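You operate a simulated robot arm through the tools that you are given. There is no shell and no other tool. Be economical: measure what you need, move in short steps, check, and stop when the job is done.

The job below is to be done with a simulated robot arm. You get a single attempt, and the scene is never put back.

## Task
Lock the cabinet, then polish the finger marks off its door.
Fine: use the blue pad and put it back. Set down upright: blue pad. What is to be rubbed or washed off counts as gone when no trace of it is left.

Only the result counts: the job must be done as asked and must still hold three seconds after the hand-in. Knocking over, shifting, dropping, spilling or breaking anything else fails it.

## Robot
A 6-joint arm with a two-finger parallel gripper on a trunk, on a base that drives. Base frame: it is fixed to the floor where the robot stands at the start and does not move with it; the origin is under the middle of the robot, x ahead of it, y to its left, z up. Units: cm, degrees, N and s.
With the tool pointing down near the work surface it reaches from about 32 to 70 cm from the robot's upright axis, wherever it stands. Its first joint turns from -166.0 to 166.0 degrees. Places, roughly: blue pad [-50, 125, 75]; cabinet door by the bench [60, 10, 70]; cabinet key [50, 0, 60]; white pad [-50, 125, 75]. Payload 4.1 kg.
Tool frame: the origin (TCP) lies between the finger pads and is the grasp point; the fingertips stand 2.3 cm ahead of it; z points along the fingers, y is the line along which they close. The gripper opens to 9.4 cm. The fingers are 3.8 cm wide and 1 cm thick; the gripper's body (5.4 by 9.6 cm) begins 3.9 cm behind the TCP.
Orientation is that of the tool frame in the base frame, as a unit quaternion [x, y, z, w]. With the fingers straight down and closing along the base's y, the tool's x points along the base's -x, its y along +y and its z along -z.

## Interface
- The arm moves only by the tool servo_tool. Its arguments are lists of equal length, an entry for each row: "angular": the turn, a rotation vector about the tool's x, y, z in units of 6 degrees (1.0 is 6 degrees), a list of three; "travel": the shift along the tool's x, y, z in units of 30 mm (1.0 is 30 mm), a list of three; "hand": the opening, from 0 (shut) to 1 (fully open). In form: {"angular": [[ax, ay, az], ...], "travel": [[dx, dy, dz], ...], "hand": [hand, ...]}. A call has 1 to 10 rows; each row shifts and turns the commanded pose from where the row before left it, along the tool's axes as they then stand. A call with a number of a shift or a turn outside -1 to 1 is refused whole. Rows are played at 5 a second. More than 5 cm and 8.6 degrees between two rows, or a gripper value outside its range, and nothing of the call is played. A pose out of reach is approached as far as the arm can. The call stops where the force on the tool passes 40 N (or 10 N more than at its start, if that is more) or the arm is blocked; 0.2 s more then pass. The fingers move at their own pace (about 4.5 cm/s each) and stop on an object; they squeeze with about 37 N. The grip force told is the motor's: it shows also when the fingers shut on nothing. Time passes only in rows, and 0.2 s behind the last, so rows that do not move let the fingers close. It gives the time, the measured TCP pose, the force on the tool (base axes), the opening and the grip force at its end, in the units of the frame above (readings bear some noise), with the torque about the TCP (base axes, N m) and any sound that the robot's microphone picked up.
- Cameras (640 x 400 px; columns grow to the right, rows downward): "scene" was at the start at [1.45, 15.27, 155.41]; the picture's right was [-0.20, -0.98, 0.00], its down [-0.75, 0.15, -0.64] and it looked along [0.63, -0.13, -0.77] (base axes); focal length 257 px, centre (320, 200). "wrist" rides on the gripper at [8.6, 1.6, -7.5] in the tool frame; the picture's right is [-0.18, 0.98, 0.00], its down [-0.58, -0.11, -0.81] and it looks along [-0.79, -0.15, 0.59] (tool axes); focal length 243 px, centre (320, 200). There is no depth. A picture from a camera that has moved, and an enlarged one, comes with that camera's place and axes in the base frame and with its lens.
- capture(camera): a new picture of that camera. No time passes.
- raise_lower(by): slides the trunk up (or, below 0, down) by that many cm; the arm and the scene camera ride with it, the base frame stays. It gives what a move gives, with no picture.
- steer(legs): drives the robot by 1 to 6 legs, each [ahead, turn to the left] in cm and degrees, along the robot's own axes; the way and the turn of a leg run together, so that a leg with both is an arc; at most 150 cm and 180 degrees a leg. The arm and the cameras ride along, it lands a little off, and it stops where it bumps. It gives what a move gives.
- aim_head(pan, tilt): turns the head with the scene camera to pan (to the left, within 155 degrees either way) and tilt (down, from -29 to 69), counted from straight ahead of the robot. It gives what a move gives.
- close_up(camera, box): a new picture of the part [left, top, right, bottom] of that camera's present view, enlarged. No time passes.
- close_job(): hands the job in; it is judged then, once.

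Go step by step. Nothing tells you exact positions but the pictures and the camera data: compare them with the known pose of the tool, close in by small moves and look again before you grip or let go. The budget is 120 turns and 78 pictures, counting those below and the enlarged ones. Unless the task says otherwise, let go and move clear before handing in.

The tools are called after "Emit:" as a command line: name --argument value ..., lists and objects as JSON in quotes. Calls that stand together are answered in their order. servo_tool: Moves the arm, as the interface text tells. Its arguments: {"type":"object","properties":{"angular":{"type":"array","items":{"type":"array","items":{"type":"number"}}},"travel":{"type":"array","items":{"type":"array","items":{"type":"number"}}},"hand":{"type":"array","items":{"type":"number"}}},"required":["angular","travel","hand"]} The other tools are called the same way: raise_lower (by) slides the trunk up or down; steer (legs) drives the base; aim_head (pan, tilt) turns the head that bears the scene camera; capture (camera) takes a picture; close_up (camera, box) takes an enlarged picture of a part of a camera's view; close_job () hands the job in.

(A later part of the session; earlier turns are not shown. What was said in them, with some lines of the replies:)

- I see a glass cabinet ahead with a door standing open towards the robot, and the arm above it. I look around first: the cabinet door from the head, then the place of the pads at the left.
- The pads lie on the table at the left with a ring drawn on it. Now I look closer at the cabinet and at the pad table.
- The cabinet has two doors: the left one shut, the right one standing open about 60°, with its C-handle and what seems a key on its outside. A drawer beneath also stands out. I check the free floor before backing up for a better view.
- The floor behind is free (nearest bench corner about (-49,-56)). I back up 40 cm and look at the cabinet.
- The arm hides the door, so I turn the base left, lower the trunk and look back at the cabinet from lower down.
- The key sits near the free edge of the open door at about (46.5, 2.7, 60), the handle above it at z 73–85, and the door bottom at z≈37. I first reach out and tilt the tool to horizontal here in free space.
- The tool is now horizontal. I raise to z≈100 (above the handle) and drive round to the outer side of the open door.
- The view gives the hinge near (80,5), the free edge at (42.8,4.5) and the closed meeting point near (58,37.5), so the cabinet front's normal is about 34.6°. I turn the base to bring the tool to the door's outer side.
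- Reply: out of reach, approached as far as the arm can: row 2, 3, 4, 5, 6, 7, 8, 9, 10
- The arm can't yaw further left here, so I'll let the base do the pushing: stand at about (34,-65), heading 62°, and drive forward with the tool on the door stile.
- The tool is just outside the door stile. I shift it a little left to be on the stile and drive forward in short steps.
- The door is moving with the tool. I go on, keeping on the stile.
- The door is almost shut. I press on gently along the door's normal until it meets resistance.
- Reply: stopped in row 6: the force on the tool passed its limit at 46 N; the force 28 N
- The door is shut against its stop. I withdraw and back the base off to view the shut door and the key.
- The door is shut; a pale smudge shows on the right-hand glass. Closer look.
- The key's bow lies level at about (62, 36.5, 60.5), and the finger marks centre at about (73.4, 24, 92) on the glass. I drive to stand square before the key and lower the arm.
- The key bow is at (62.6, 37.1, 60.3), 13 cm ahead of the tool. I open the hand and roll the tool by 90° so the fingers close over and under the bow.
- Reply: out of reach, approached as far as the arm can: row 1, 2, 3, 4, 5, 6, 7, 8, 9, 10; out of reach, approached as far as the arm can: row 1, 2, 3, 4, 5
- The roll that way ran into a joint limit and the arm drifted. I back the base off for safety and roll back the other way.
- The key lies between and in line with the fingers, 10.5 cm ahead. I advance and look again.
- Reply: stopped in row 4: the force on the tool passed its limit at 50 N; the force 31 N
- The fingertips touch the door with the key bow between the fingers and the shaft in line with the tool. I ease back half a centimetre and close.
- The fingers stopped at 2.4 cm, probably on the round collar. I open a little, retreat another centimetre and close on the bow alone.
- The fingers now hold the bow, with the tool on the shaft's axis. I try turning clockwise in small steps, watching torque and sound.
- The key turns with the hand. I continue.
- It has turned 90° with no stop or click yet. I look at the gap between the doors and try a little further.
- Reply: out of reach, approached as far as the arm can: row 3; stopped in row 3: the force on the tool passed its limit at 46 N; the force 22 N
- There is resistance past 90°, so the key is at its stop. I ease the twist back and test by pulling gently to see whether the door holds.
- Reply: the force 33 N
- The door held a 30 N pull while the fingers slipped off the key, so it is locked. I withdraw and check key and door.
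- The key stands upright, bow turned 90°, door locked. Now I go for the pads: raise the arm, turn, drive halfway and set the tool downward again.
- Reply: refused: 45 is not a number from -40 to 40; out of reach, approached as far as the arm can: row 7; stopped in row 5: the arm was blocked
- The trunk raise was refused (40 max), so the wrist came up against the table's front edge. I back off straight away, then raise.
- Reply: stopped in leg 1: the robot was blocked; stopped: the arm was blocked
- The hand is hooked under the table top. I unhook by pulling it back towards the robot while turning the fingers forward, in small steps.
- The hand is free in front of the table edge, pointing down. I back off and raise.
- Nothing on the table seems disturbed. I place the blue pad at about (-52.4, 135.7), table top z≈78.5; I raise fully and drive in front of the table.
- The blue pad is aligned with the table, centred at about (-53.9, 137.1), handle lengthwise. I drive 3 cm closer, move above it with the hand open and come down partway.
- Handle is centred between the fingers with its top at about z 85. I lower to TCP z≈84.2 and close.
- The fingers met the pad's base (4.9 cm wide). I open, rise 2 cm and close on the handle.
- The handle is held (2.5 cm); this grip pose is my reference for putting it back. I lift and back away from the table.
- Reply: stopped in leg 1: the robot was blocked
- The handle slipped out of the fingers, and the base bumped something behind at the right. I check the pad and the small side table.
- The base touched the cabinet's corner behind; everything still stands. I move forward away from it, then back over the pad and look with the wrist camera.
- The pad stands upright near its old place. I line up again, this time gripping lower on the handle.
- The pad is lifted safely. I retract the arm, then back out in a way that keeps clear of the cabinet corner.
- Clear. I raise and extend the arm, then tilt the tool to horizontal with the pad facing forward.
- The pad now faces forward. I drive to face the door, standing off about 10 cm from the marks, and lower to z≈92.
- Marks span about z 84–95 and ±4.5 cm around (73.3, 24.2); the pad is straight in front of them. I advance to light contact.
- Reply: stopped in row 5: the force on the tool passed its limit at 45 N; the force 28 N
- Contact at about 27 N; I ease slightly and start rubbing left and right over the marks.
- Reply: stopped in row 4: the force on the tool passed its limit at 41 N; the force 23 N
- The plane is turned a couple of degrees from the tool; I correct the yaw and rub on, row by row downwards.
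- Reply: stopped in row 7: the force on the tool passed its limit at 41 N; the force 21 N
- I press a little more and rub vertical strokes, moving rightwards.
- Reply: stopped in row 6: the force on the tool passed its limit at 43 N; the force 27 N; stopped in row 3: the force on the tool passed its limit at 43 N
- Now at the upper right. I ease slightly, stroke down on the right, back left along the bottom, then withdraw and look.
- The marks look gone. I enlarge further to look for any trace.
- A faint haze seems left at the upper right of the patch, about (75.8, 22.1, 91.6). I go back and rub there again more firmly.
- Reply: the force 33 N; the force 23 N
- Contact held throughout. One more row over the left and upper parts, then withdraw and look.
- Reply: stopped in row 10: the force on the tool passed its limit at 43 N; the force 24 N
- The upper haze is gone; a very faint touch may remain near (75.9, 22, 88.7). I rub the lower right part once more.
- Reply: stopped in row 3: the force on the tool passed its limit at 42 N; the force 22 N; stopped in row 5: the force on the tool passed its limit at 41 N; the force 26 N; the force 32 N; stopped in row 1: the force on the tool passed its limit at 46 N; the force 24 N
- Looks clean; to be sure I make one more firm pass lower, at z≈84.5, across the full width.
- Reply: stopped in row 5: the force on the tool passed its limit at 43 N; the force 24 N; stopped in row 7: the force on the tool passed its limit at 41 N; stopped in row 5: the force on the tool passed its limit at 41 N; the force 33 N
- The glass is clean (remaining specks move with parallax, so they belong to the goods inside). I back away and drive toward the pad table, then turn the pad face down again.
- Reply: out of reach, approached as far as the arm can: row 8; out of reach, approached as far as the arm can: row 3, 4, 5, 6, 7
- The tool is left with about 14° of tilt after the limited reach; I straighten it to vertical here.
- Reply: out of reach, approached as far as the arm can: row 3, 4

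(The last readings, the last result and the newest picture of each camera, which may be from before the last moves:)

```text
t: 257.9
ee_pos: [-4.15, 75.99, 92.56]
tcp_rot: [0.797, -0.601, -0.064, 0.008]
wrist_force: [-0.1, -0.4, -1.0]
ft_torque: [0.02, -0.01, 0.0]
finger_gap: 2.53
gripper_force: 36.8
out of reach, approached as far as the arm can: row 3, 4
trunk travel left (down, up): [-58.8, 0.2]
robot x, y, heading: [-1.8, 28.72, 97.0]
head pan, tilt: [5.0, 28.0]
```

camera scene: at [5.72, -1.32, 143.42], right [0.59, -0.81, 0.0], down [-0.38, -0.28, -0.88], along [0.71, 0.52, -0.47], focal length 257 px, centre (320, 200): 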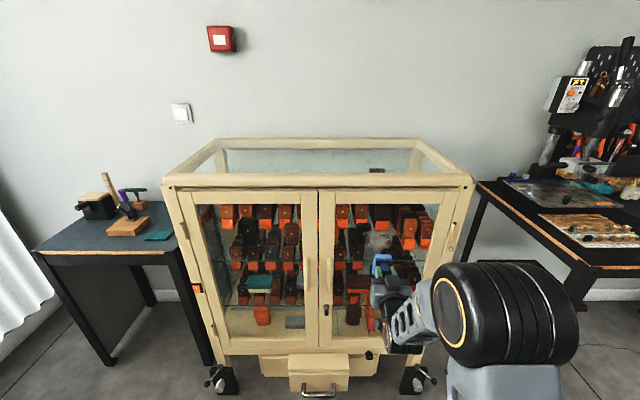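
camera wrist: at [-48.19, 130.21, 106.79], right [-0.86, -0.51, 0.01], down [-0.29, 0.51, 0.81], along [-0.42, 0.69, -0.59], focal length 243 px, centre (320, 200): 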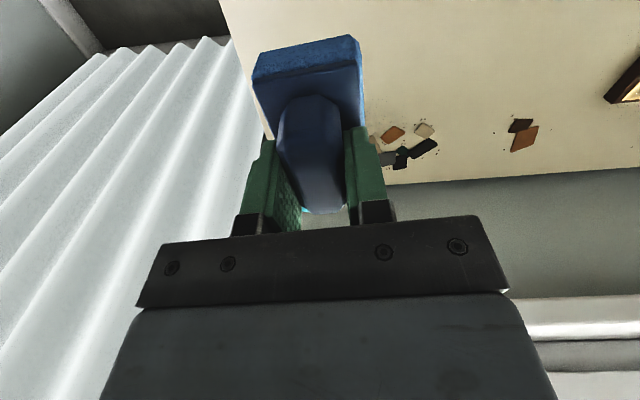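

Emit:
servo_tool --angular '[[0, 0, 0.2], [0, 0, 0.2], [0, 0, 0.2], [0, 0, 0.2], [0, 0, 0]]' --travel '[[-0.3, 0.7, 0], [-0.3, 0.7, 0], [-0.3, 0.7, 0], [-0.3, 0.5, 0], [0, 0, -0.5]]' --hand '[0, 0, 0, 0, 0]'

```text
t: 259.1
ee_pos: [-11.69, 76.42, 93.84]
tcp_rot: [0.77, -0.634, -0.071, 0.016]
wrist_force: [-0.3, 0.1, -0.9]
ft_torque: [-0.02, 0.03, -0.01]
finger_gap: 2.54
gripper_force: 36.9
out of reach, approached as far as the arm can: row 3, 4, 5
trunk travel left (down, up): [-58.8, 0.2]
robot x, y, heading: [-1.51, 29.52, 96.9]
head pan, tilt: [5.0, 28.0]
```

Emit:
servo_tool --angular '[[0, 0, 0], [0, 0, 0], [0, 0, 0], [0.35, 0.3, 0], [0.35, 0.3, 0], [0.35, 0.25, 0], [0, 0, 0]]' --travel '[[-0.4, 0, -0.6], [-0.4, 0, -0.6], [-0.3, 0, -0.5], [0, 0, 0], [0, 0, 0], [0, 0, 0], [0, 0, 0]]' --hand '[0, 0, 0, 0, 0, 0, 0]'

```text
t: 260.8
ee_pos: [-11.0, 77.31, 96.49]
tcp_rot: [0.77, -0.633, -0.079, 0.019]
wrist_force: [-0.7, 0.7, -0.5]
ft_torque: [-0.02, -0.01, 0.02]
finger_gap: 2.52
gripper_force: 37.1
out of reach, approached as far as the arm can: row 1, 2, 3, 4, 6
trunk travel left (down, up): [-58.8, 0.2]
robot x, y, heading: [-1.74, 28.94, 97.0]
head pan, tilt: [5.0, 28.0]
```

Emit:
servo_tool --angular '[[0, 0, 0], [0, 0, 0], [0, 0, 0], [0, 0, 0], [0.3, 0.3, 0], [0.3, 0.3, 0], [0.3, 0.3, 0], [0, 0, 0]]' --travel '[[-0.8, 0, 0], [-0.8, 0, 0], [-0.8, 0, 0], [-0.8, 0, 0], [0, 0, 0], [0, 0, 0], [0, 0, 0], [0, 0, 0]]' --hand '[0, 0, 0, 0, 0, 0, 0, 0]'

```text
t: 262.6
ee_pos: [-12.02, 84.92, 95.93]
tcp_rot: [0.769, -0.632, -0.093, 0.028]
wrist_force: [0.1, -0.6, -0.3]
ft_torque: [0.02, -0.05, -0.02]
finger_gap: 2.53
gripper_force: 37.3
out of reach, approached as far as the arm can: row 2, 3, 4, 5, 7
trunk travel left (down, up): [-58.8, 0.2]
robot x, y, heading: [-1.63, 29.32, 97.2]
head pan, tilt: [5.0, 28.0]
```

I return the tool to horizontal, from where I'll retake the known good path.

Emit:
servo_tool --angular '[[0, -1, 0], [0, -1, 0], [0, -1, 0], [0, -1, 0], [0, -1, 0], [0, -1, 0], [0, -1, 0], [0, -1, 0], [0, -1, 0], [0, -1, 0]]' --travel '[[0, 0, -0.6], [0, 0, -0.6], [0, 0, -0.6], [-0.2, 0, -0.5], [-0.3, 0, -0.5], [-0.4, 0, -0.4], [-0.5, 0, -0.3], [-0.5, 0, -0.2], [-0.5, 0, 0], [-0.3, 0, 0]]' --hand '[0, 0, 0, 0, 0, 0, 0, 0, 0, 0]'

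Emit:
servo_tool --angular '[[0, -1, 0], [0, -1, 0], [0, -1, 0], [0, 0, 0]]' --travel '[[0, 0, 0], [0, 0, 0], [0, 0, 0], [0, 0, 0]]' --hand '[0, 0, 0, 0]'

```text
t: 264.8
ee_pos: [-9.76, 86.84, 111.03]
tcp_rot: [0.619, -0.56, -0.465, -0.293]
wrist_force: [0.3, 0.3, -0.8]
ft_torque: [0.01, -0.01, 0.0]
finger_gap: 2.53
gripper_force: 36.9
trunk travel left (down, up): [-58.8, 0.2]
robot x, y, heading: [-1.57, 28.77, 97.0]
head pan, tilt: [5.0, 28.0]
```

```text
t: 265.8
ee_pos: [-9.88, 86.82, 111.06]
tcp_rot: [-0.539, 0.507, 0.557, 0.377]
wrist_force: [0.4, -0.7, -0.6]
ft_torque: [0.0, 0.03, 0.02]
finger_gap: 2.5
gripper_force: 36.5
trunk travel left (down, up): [-58.8, 0.2]
robot x, y, heading: [-1.34, 29.28, 97.0]
head pan, tilt: [5.0, 28.0]
```

Emit:
servo_tool --angular '[[0.1, -0.55, -0.7], [0.1, -0.55, -0.7], [0, 0, 0]]' --travel '[[-0.4, 0.35, -0.15], [-0.4, 0.35, -0.15], [0, 0, 0]]' --hand '[0, 0, 0]'

Emit:
servo_tool --angular '[[0, 1, 0], [0, 0.85, 0], [0, 1, 0], [0, 1, 0], [0, 1, 0], [0, 1, 0]]' --travel '[[0, 0, 0], [0, 0, 0], [0, 0, 0], [0, 0, 0], [0, 0, 0], [0, 0, 0]]' --hand '[0, 0, 0, 0, 0, 0]'

Emit:
servo_tool --angular '[[0, 1, 0], [0, 1, 0], [0, 1, 0]]' --travel '[[0, 0, 0], [0, 0, 0], [0, 0, 0]]' --hand '[0, 0, 0]'

```text
t: 266.6
ee_pos: [-11.38, 85.84, 113.88]
tcp_rot: [-0.538, 0.45, 0.552, 0.451]
wrist_force: [-1.0, -0.6, -0.4]
ft_torque: [-0.03, -0.04, 0.05]
finger_gap: 2.5
gripper_force: 37.4
trunk travel left (down, up): [-58.8, 0.2]
robot x, y, heading: [-1.61, 28.87, 97.1]
head pan, tilt: [5.0, 28.0]
```

```text
t: 267.9
ee_pos: [-11.4, 85.76, 113.84]
tcp_rot: [0.68, -0.565, -0.364, -0.293]
wrist_force: [0.1, 0.0, -0.7]
ft_torque: [-0.03, -0.01, 0.0]
finger_gap: 2.53
gripper_force: 37.1
trunk travel left (down, up): [-58.8, 0.2]
robot x, y, heading: [-1.49, 29.08, 97.1]
head pan, tilt: [5.0, 28.0]
```

```text
t: 268.8
ee_pos: [-11.06, 85.71, 113.83]
tcp_rot: [0.729, -0.604, -0.254, -0.2]
wrist_force: [0.0, -0.6, -0.2]
ft_torque: [-0.05, 0.02, 0.02]
finger_gap: 2.54
gripper_force: 36.7
out of reach, approached as far as the arm can: row 2
trunk travel left (down, up): [-58.8, 0.2]
robot x, y, heading: [-1.6, 29.37, 97.0]
head pan, tilt: [5.0, 28.0]
```

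Emit:
servo_tool --angular '[[0, 0.5, 0], [0, 0.5, 0], [0, 0.5, 0], [0, 0.5, 0]]' --travel '[[0, 0, 0], [0, 0, 0], [0, 0, 0], [0, 0, 0]]' --hand '[0, 0, 0, 0]'

Emit:
servo_tool --angular '[[0, 0.5, 0], [0, 0.5, 0], [0, 0.5, 0], [0, 0.5, 0]]' --travel '[[0, 0, 0], [0, 0, 0], [0, 0, 0], [0, 0, 0]]' --hand '[0, 0, 0, 0]'

```text
t: 269.8
ee_pos: [-11.07, 85.78, 113.79]
tcp_rot: [0.75, -0.622, -0.176, -0.136]
wrist_force: [-0.9, 0.3, -0.6]
ft_torque: [0.02, 0.02, 0.0]
finger_gap: 2.5
gripper_force: 37.1
trunk travel left (down, up): [-58.8, 0.2]
robot x, y, heading: [-1.67, 29.49, 96.9]
head pan, tilt: [5.0, 28.0]
```

```text
t: 270.8
ee_pos: [-11.02, 85.9, 113.75]
tcp_rot: [0.765, -0.632, -0.097, -0.071]
wrist_force: [-0.2, 0.1, -0.5]
ft_torque: [0.0, 0.01, 0.01]
finger_gap: 2.52
gripper_force: 36.8
trunk travel left (down, up): [-58.8, 0.2]
robot x, y, heading: [-1.16, 29.51, 96.9]
head pan, tilt: [5.0, 28.0]
```

That passed. I finish the tilt and retract to the carrying pose.

Emit:
servo_tool --angular '[[0, 0.6, 0], [0, 0.6, 0], [0, 0.6, 0], [0.1, 0.5, 0], [0, 0, 0], [0, 0, 0], [0, 0, 0], [0, 0, 0], [0, 0, 0]]' --travel '[[0, 0, 0], [0, 0, 0], [0, 0, 0], [0, 0, 0], [0.6, 0, 0.8], [0.6, 0, 0.8], [0.6, 0, 0.8], [0.6, 0, 0.8], [0, 0, 0.8]]' --hand '[0, 0, 0, 0, 0, 0, 0, 0, 0]'

```text
t: 272.8
ee_pos: [-9.58, 78.84, 101.88]
tcp_rot: [0.771, -0.636, -0.002, 0.002]
wrist_force: [0.2, -0.2, -0.8]
ft_torque: [-0.02, 0.03, -0.02]
finger_gap: 2.52
gripper_force: 36.9
trunk travel left (down, up): [-58.8, 0.2]
robot x, y, heading: [-1.66, 29.38, 96.4]
head pan, tilt: [5.0, 28.0]
```

Emit:
steer --legs '[[55, 0], [0, 31], [6, 0]]'

Emit:
capture --camera "wrist"

```text
t: 278.0
ee_pos: [-45.08, 126.05, 101.78]
tcp_rot: [0.915, -0.403, 0.0, 0.002]
wrist_force: [0.9, 0.2, -1.1]
ft_torque: [-0.03, 0.02, 0.02]
finger_gap: 2.5
gripper_force: 36.9
trunk travel left (down, up): [-58.8, 0.2]
robot x, y, heading: [-12.18, 88.04, 128.6]
head pan, tilt: [5.0, 28.0]
```

```text
6 pictures are left
camera wrist: at [-40.25, 118.67, 109.36], right [-0.85, -0.53, 0.0], down [-0.31, 0.5, 0.81], along [-0.43, 0.68, -0.59], focal length 243 px, centre (320, 200)
```

wrist: 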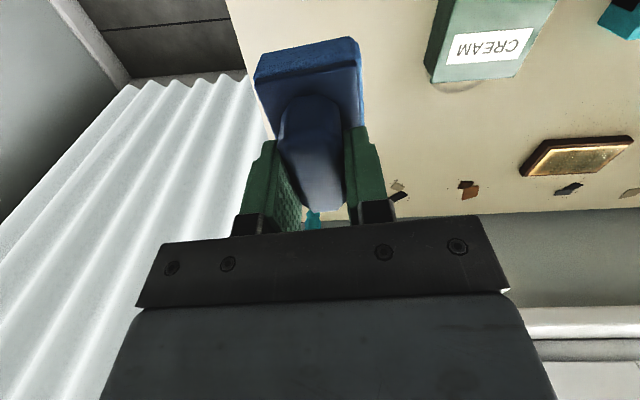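

The pad sits unchanged in the grip. I move above its old place (-53.2, 136.6), align the yaw and descend.

Emit:
servo_tool --angular '[[0, 0, 0.4], [0, 0, 0.4], [0, 0, 0], [0, 0, 0], [0, 0, 0], [0, 0, 0], [0, 0, 0], [0, 0, 0]]' --travel '[[0, 0, 0], [0, 0, 0], [-0.8, 0, 0], [-0.8, 0, 0], [-0.8, 0, 0], [-0.8, 0, 0], [-0.8, 0, 0], [-0.43, 0, 0]]' --hand '[0, 0, 0, 0, 0, 0, 0, 0]'

Emit:
servo_tool --angular '[[0, 0, 0], [0, 0, 0], [0, 0, 0], [0, 0, 0], [0, 0, 0], [0, 0, 0], [0, 0, 0]]' --travel '[[0, 0, 0.8], [0, 0, 0.8], [0, 0, 0.8], [0, 0, 0.8], [0, 0, 0.8], [0, 0, 0.5], [0, 0, 0]]' --hand '[0, 0, 0, 0, 0, 0, 0]'

Emit:
capture --camera "wrist"

```text
t: 279.8
ee_pos: [-53.04, 136.64, 101.83]
tcp_rot: [0.897, -0.442, 0.0, 0.002]
wrist_force: [0.2, 0.1, -0.6]
ft_torque: [-0.02, -0.02, 0.0]
finger_gap: 2.53
gripper_force: 36.7
trunk travel left (down, up): [-58.8, 0.2]
robot x, y, heading: [-12.0, 87.85, 128.5]
head pan, tilt: [5.0, 28.0]
```

```text
t: 281.4
ee_pos: [-53.21, 136.68, 88.05]
tcp_rot: [0.898, -0.441, 0.0, 0.002]
wrist_force: [-0.8, -0.6, -0.7]
ft_torque: [-0.02, -0.02, -0.03]
finger_gap: 2.53
gripper_force: 36.9
trunk travel left (down, up): [-58.8, 0.2]
robot x, y, heading: [-12.2, 87.99, 128.6]
head pan, tilt: [5.0, 28.0]
```

```text
5 pictures are left
camera wrist: at [-49.07, 128.87, 95.67], right [-0.89, -0.45, 0.0], down [-0.27, 0.53, 0.81], along [-0.37, 0.72, -0.59], focal length 243 px, centre (320, 200)
```

wrist: 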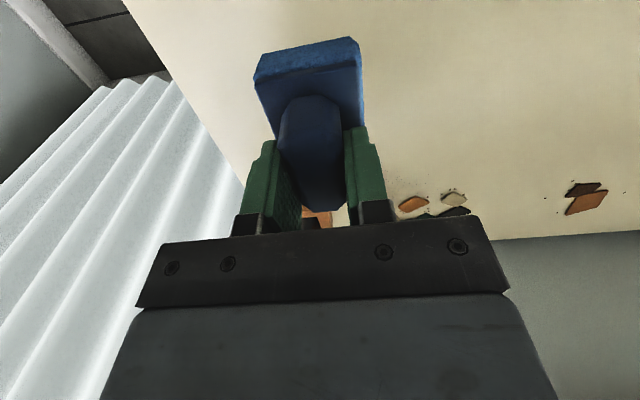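

The view matches the first grip. I lower gently to contact.

Emit:
servo_tool --angular '[[0, 0, 0], [0, 0, 0], [0, 0, 0], [0, 0, 0], [0, 0, 0]]' --travel '[[0, 0, 0.25], [0, 0, 0.25], [0, 0, 0.2], [0, 0, 0.1], [0, 0, 0]]' --hand '[0, 0, 0, 0, 0]'

```text
t: 282.6
ee_pos: [-53.14, 136.53, 85.96]
tcp_rot: [0.898, -0.441, -0.001, 0.002]
wrist_force: [0.4, -0.4, -0.4]
ft_torque: [-0.01, -0.02, -0.01]
finger_gap: 2.51
gripper_force: 36.8
trunk travel left (down, up): [-58.8, 0.2]
robot x, y, heading: [-12.14, 87.76, 128.5]
head pan, tilt: [5.0, 28.0]
```

Emit:
servo_tool --angular '[[0, 0, 0], [0, 0, 0], [0, 0, 0], [0, 0, 0], [0, 0, 0]]' --travel '[[0, 0, 0.06], [0, 0, 0.06], [0, 0, 0.05], [0, 0, 0.04], [0, 0, 0]]' --hand '[0, 0, 0, 0, 0]'

```text
t: 283.8
ee_pos: [-53.09, 136.36, 85.65]
tcp_rot: [0.897, -0.441, -0.002, 0.001]
wrist_force: [3.5, -5.1, 17.8]
ft_torque: [-0.61, -0.66, -0.05]
finger_gap: 2.48
gripper_force: 38.0
trunk travel left (down, up): [-58.8, 0.2]
robot x, y, heading: [-12.22, 87.63, 128.6]
head pan, tilt: [5.0, 28.0]
```

The pad is resting on the table (18 N). I release, rise clear and retract.

Emit:
servo_tool --angular '[[0, 0, 0], [0, 0, 0], [0, 0, 0], [0, 0, 0], [0, 0, 0], [0, 0, 0], [0, 0, 0], [0, 0, 0], [0, 0, 0], [0, 0, 0]]' --travel '[[0, 0, -0.05], [0, 0, 0], [0, 0, 0], [0, 0, 0], [0, 0, -0.3], [0, 0, -0.7], [0, 0, -0.9], [0, 0, -0.9], [0, 0, -0.9], [0, 0, -0.9]]' --hand '[0, 0.6, 0.6, 0.6, 0.6, 0.6, 0.6, 0.6, 0.6, 0.6]'

Emit:
servo_tool --angular '[[0, 0, 0], [0, 0, 0], [0, 0, 0], [0, 0, 0], [0, 0, 0]]' --travel '[[0.8, 0, 0], [0.8, 0, 0], [0.8, 0, 0], [0.8, 0, 0], [0.8, 0, 0]]' --hand '[0.6, 0.6, 0.6, 0.6, 0.6]'

Emit:
capture --camera "wrist"

```text
t: 286.0
ee_pos: [-53.09, 136.52, 99.36]
tcp_rot: [0.898, -0.44, 0.0, 0.002]
wrist_force: [0.2, 0.6, 0.1]
ft_torque: [0.01, -0.02, 0.01]
finger_gap: 5.64
gripper_force: 0.0
trunk travel left (down, up): [-58.8, 0.2]
robot x, y, heading: [-11.92, 87.95, 128.8]
head pan, tilt: [5.0, 28.0]
```

```text
t: 287.2
ee_pos: [-45.67, 127.02, 99.38]
tcp_rot: [0.898, -0.441, -0.001, 0.001]
wrist_force: [-0.7, -0.5, 0.1]
ft_torque: [0.02, -0.05, 0.02]
finger_gap: 5.64
gripper_force: 0.2
trunk travel left (down, up): [-58.8, 0.2]
robot x, y, heading: [-12.11, 88.19, 128.7]
head pan, tilt: [5.0, 28.0]
```

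```text
4 pictures are left
camera wrist: at [-41.48, 119.13, 106.82], right [-0.89, -0.46, 0.0], down [-0.27, 0.53, 0.81], along [-0.37, 0.72, -0.59], focal length 243 px, centre (320, 200)
```

wrist: 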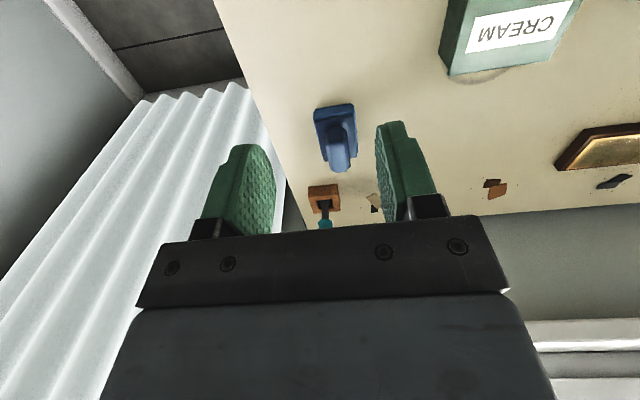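

The blue pad stands upright exactly where it was. A last look back at the cabinet before handing in.

Emit:
aim_head --pan -152 --tilt 35

Emit:
capture --camera "scene"

```text
t: 289.6
ee_pos: [-45.7, 127.03, 99.26]
tcp_rot: [0.898, -0.441, 0.001, 0.002]
wrist_force: [0.2, 0.4, -0.5]
ft_torque: [0.05, -0.01, 0.01]
finger_gap: 5.62
gripper_force: 0.2
trunk travel left (down, up): [-58.8, 0.2]
robot x, y, heading: [-12.25, 87.95, 128.7]
head pan, tilt: [-152.0, 35.0]
```

```text
3 pictures are left
camera scene: at [-13.38, 69.4, 163.93], right [-0.4, -0.92, 0.0], down [-0.53, 0.23, -0.82], along [0.75, -0.32, -0.57], focal length 257 px, centre (320, 200)
```

scene: 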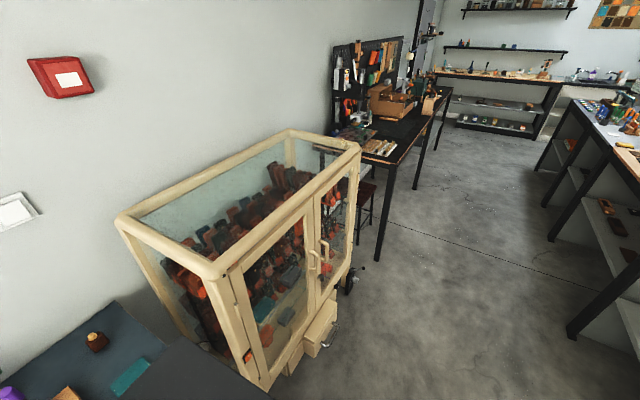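

The cabinet doors are shut and the key is turned. The glass is clean, the pad is back, and the hand is clear. I hand the job in.

Emit:
close_job

```text
The job is handed in.
```

I shut and locked the cabinet, polished the finger marks off its door, and stood the blue pad back upright in its place.

- **Lock:** the key turned a quarter turn to its stop, though the microphone picked up no click. The door then held against a pull of about 30 N.
- **Marks:** after several passes, no trace showed in enlarged pictures of the glass.
- **Pad:** it slipped from the grip on the first lift and shifted slightly. I gripped it again, and the wrist view shows it back where it started.
- **Bumps:** the hand caught under the front edge of the pad table, and the base touched the cabinet's corner while backing out. Nothing looked moved or knocked over in the pictures afterwards.
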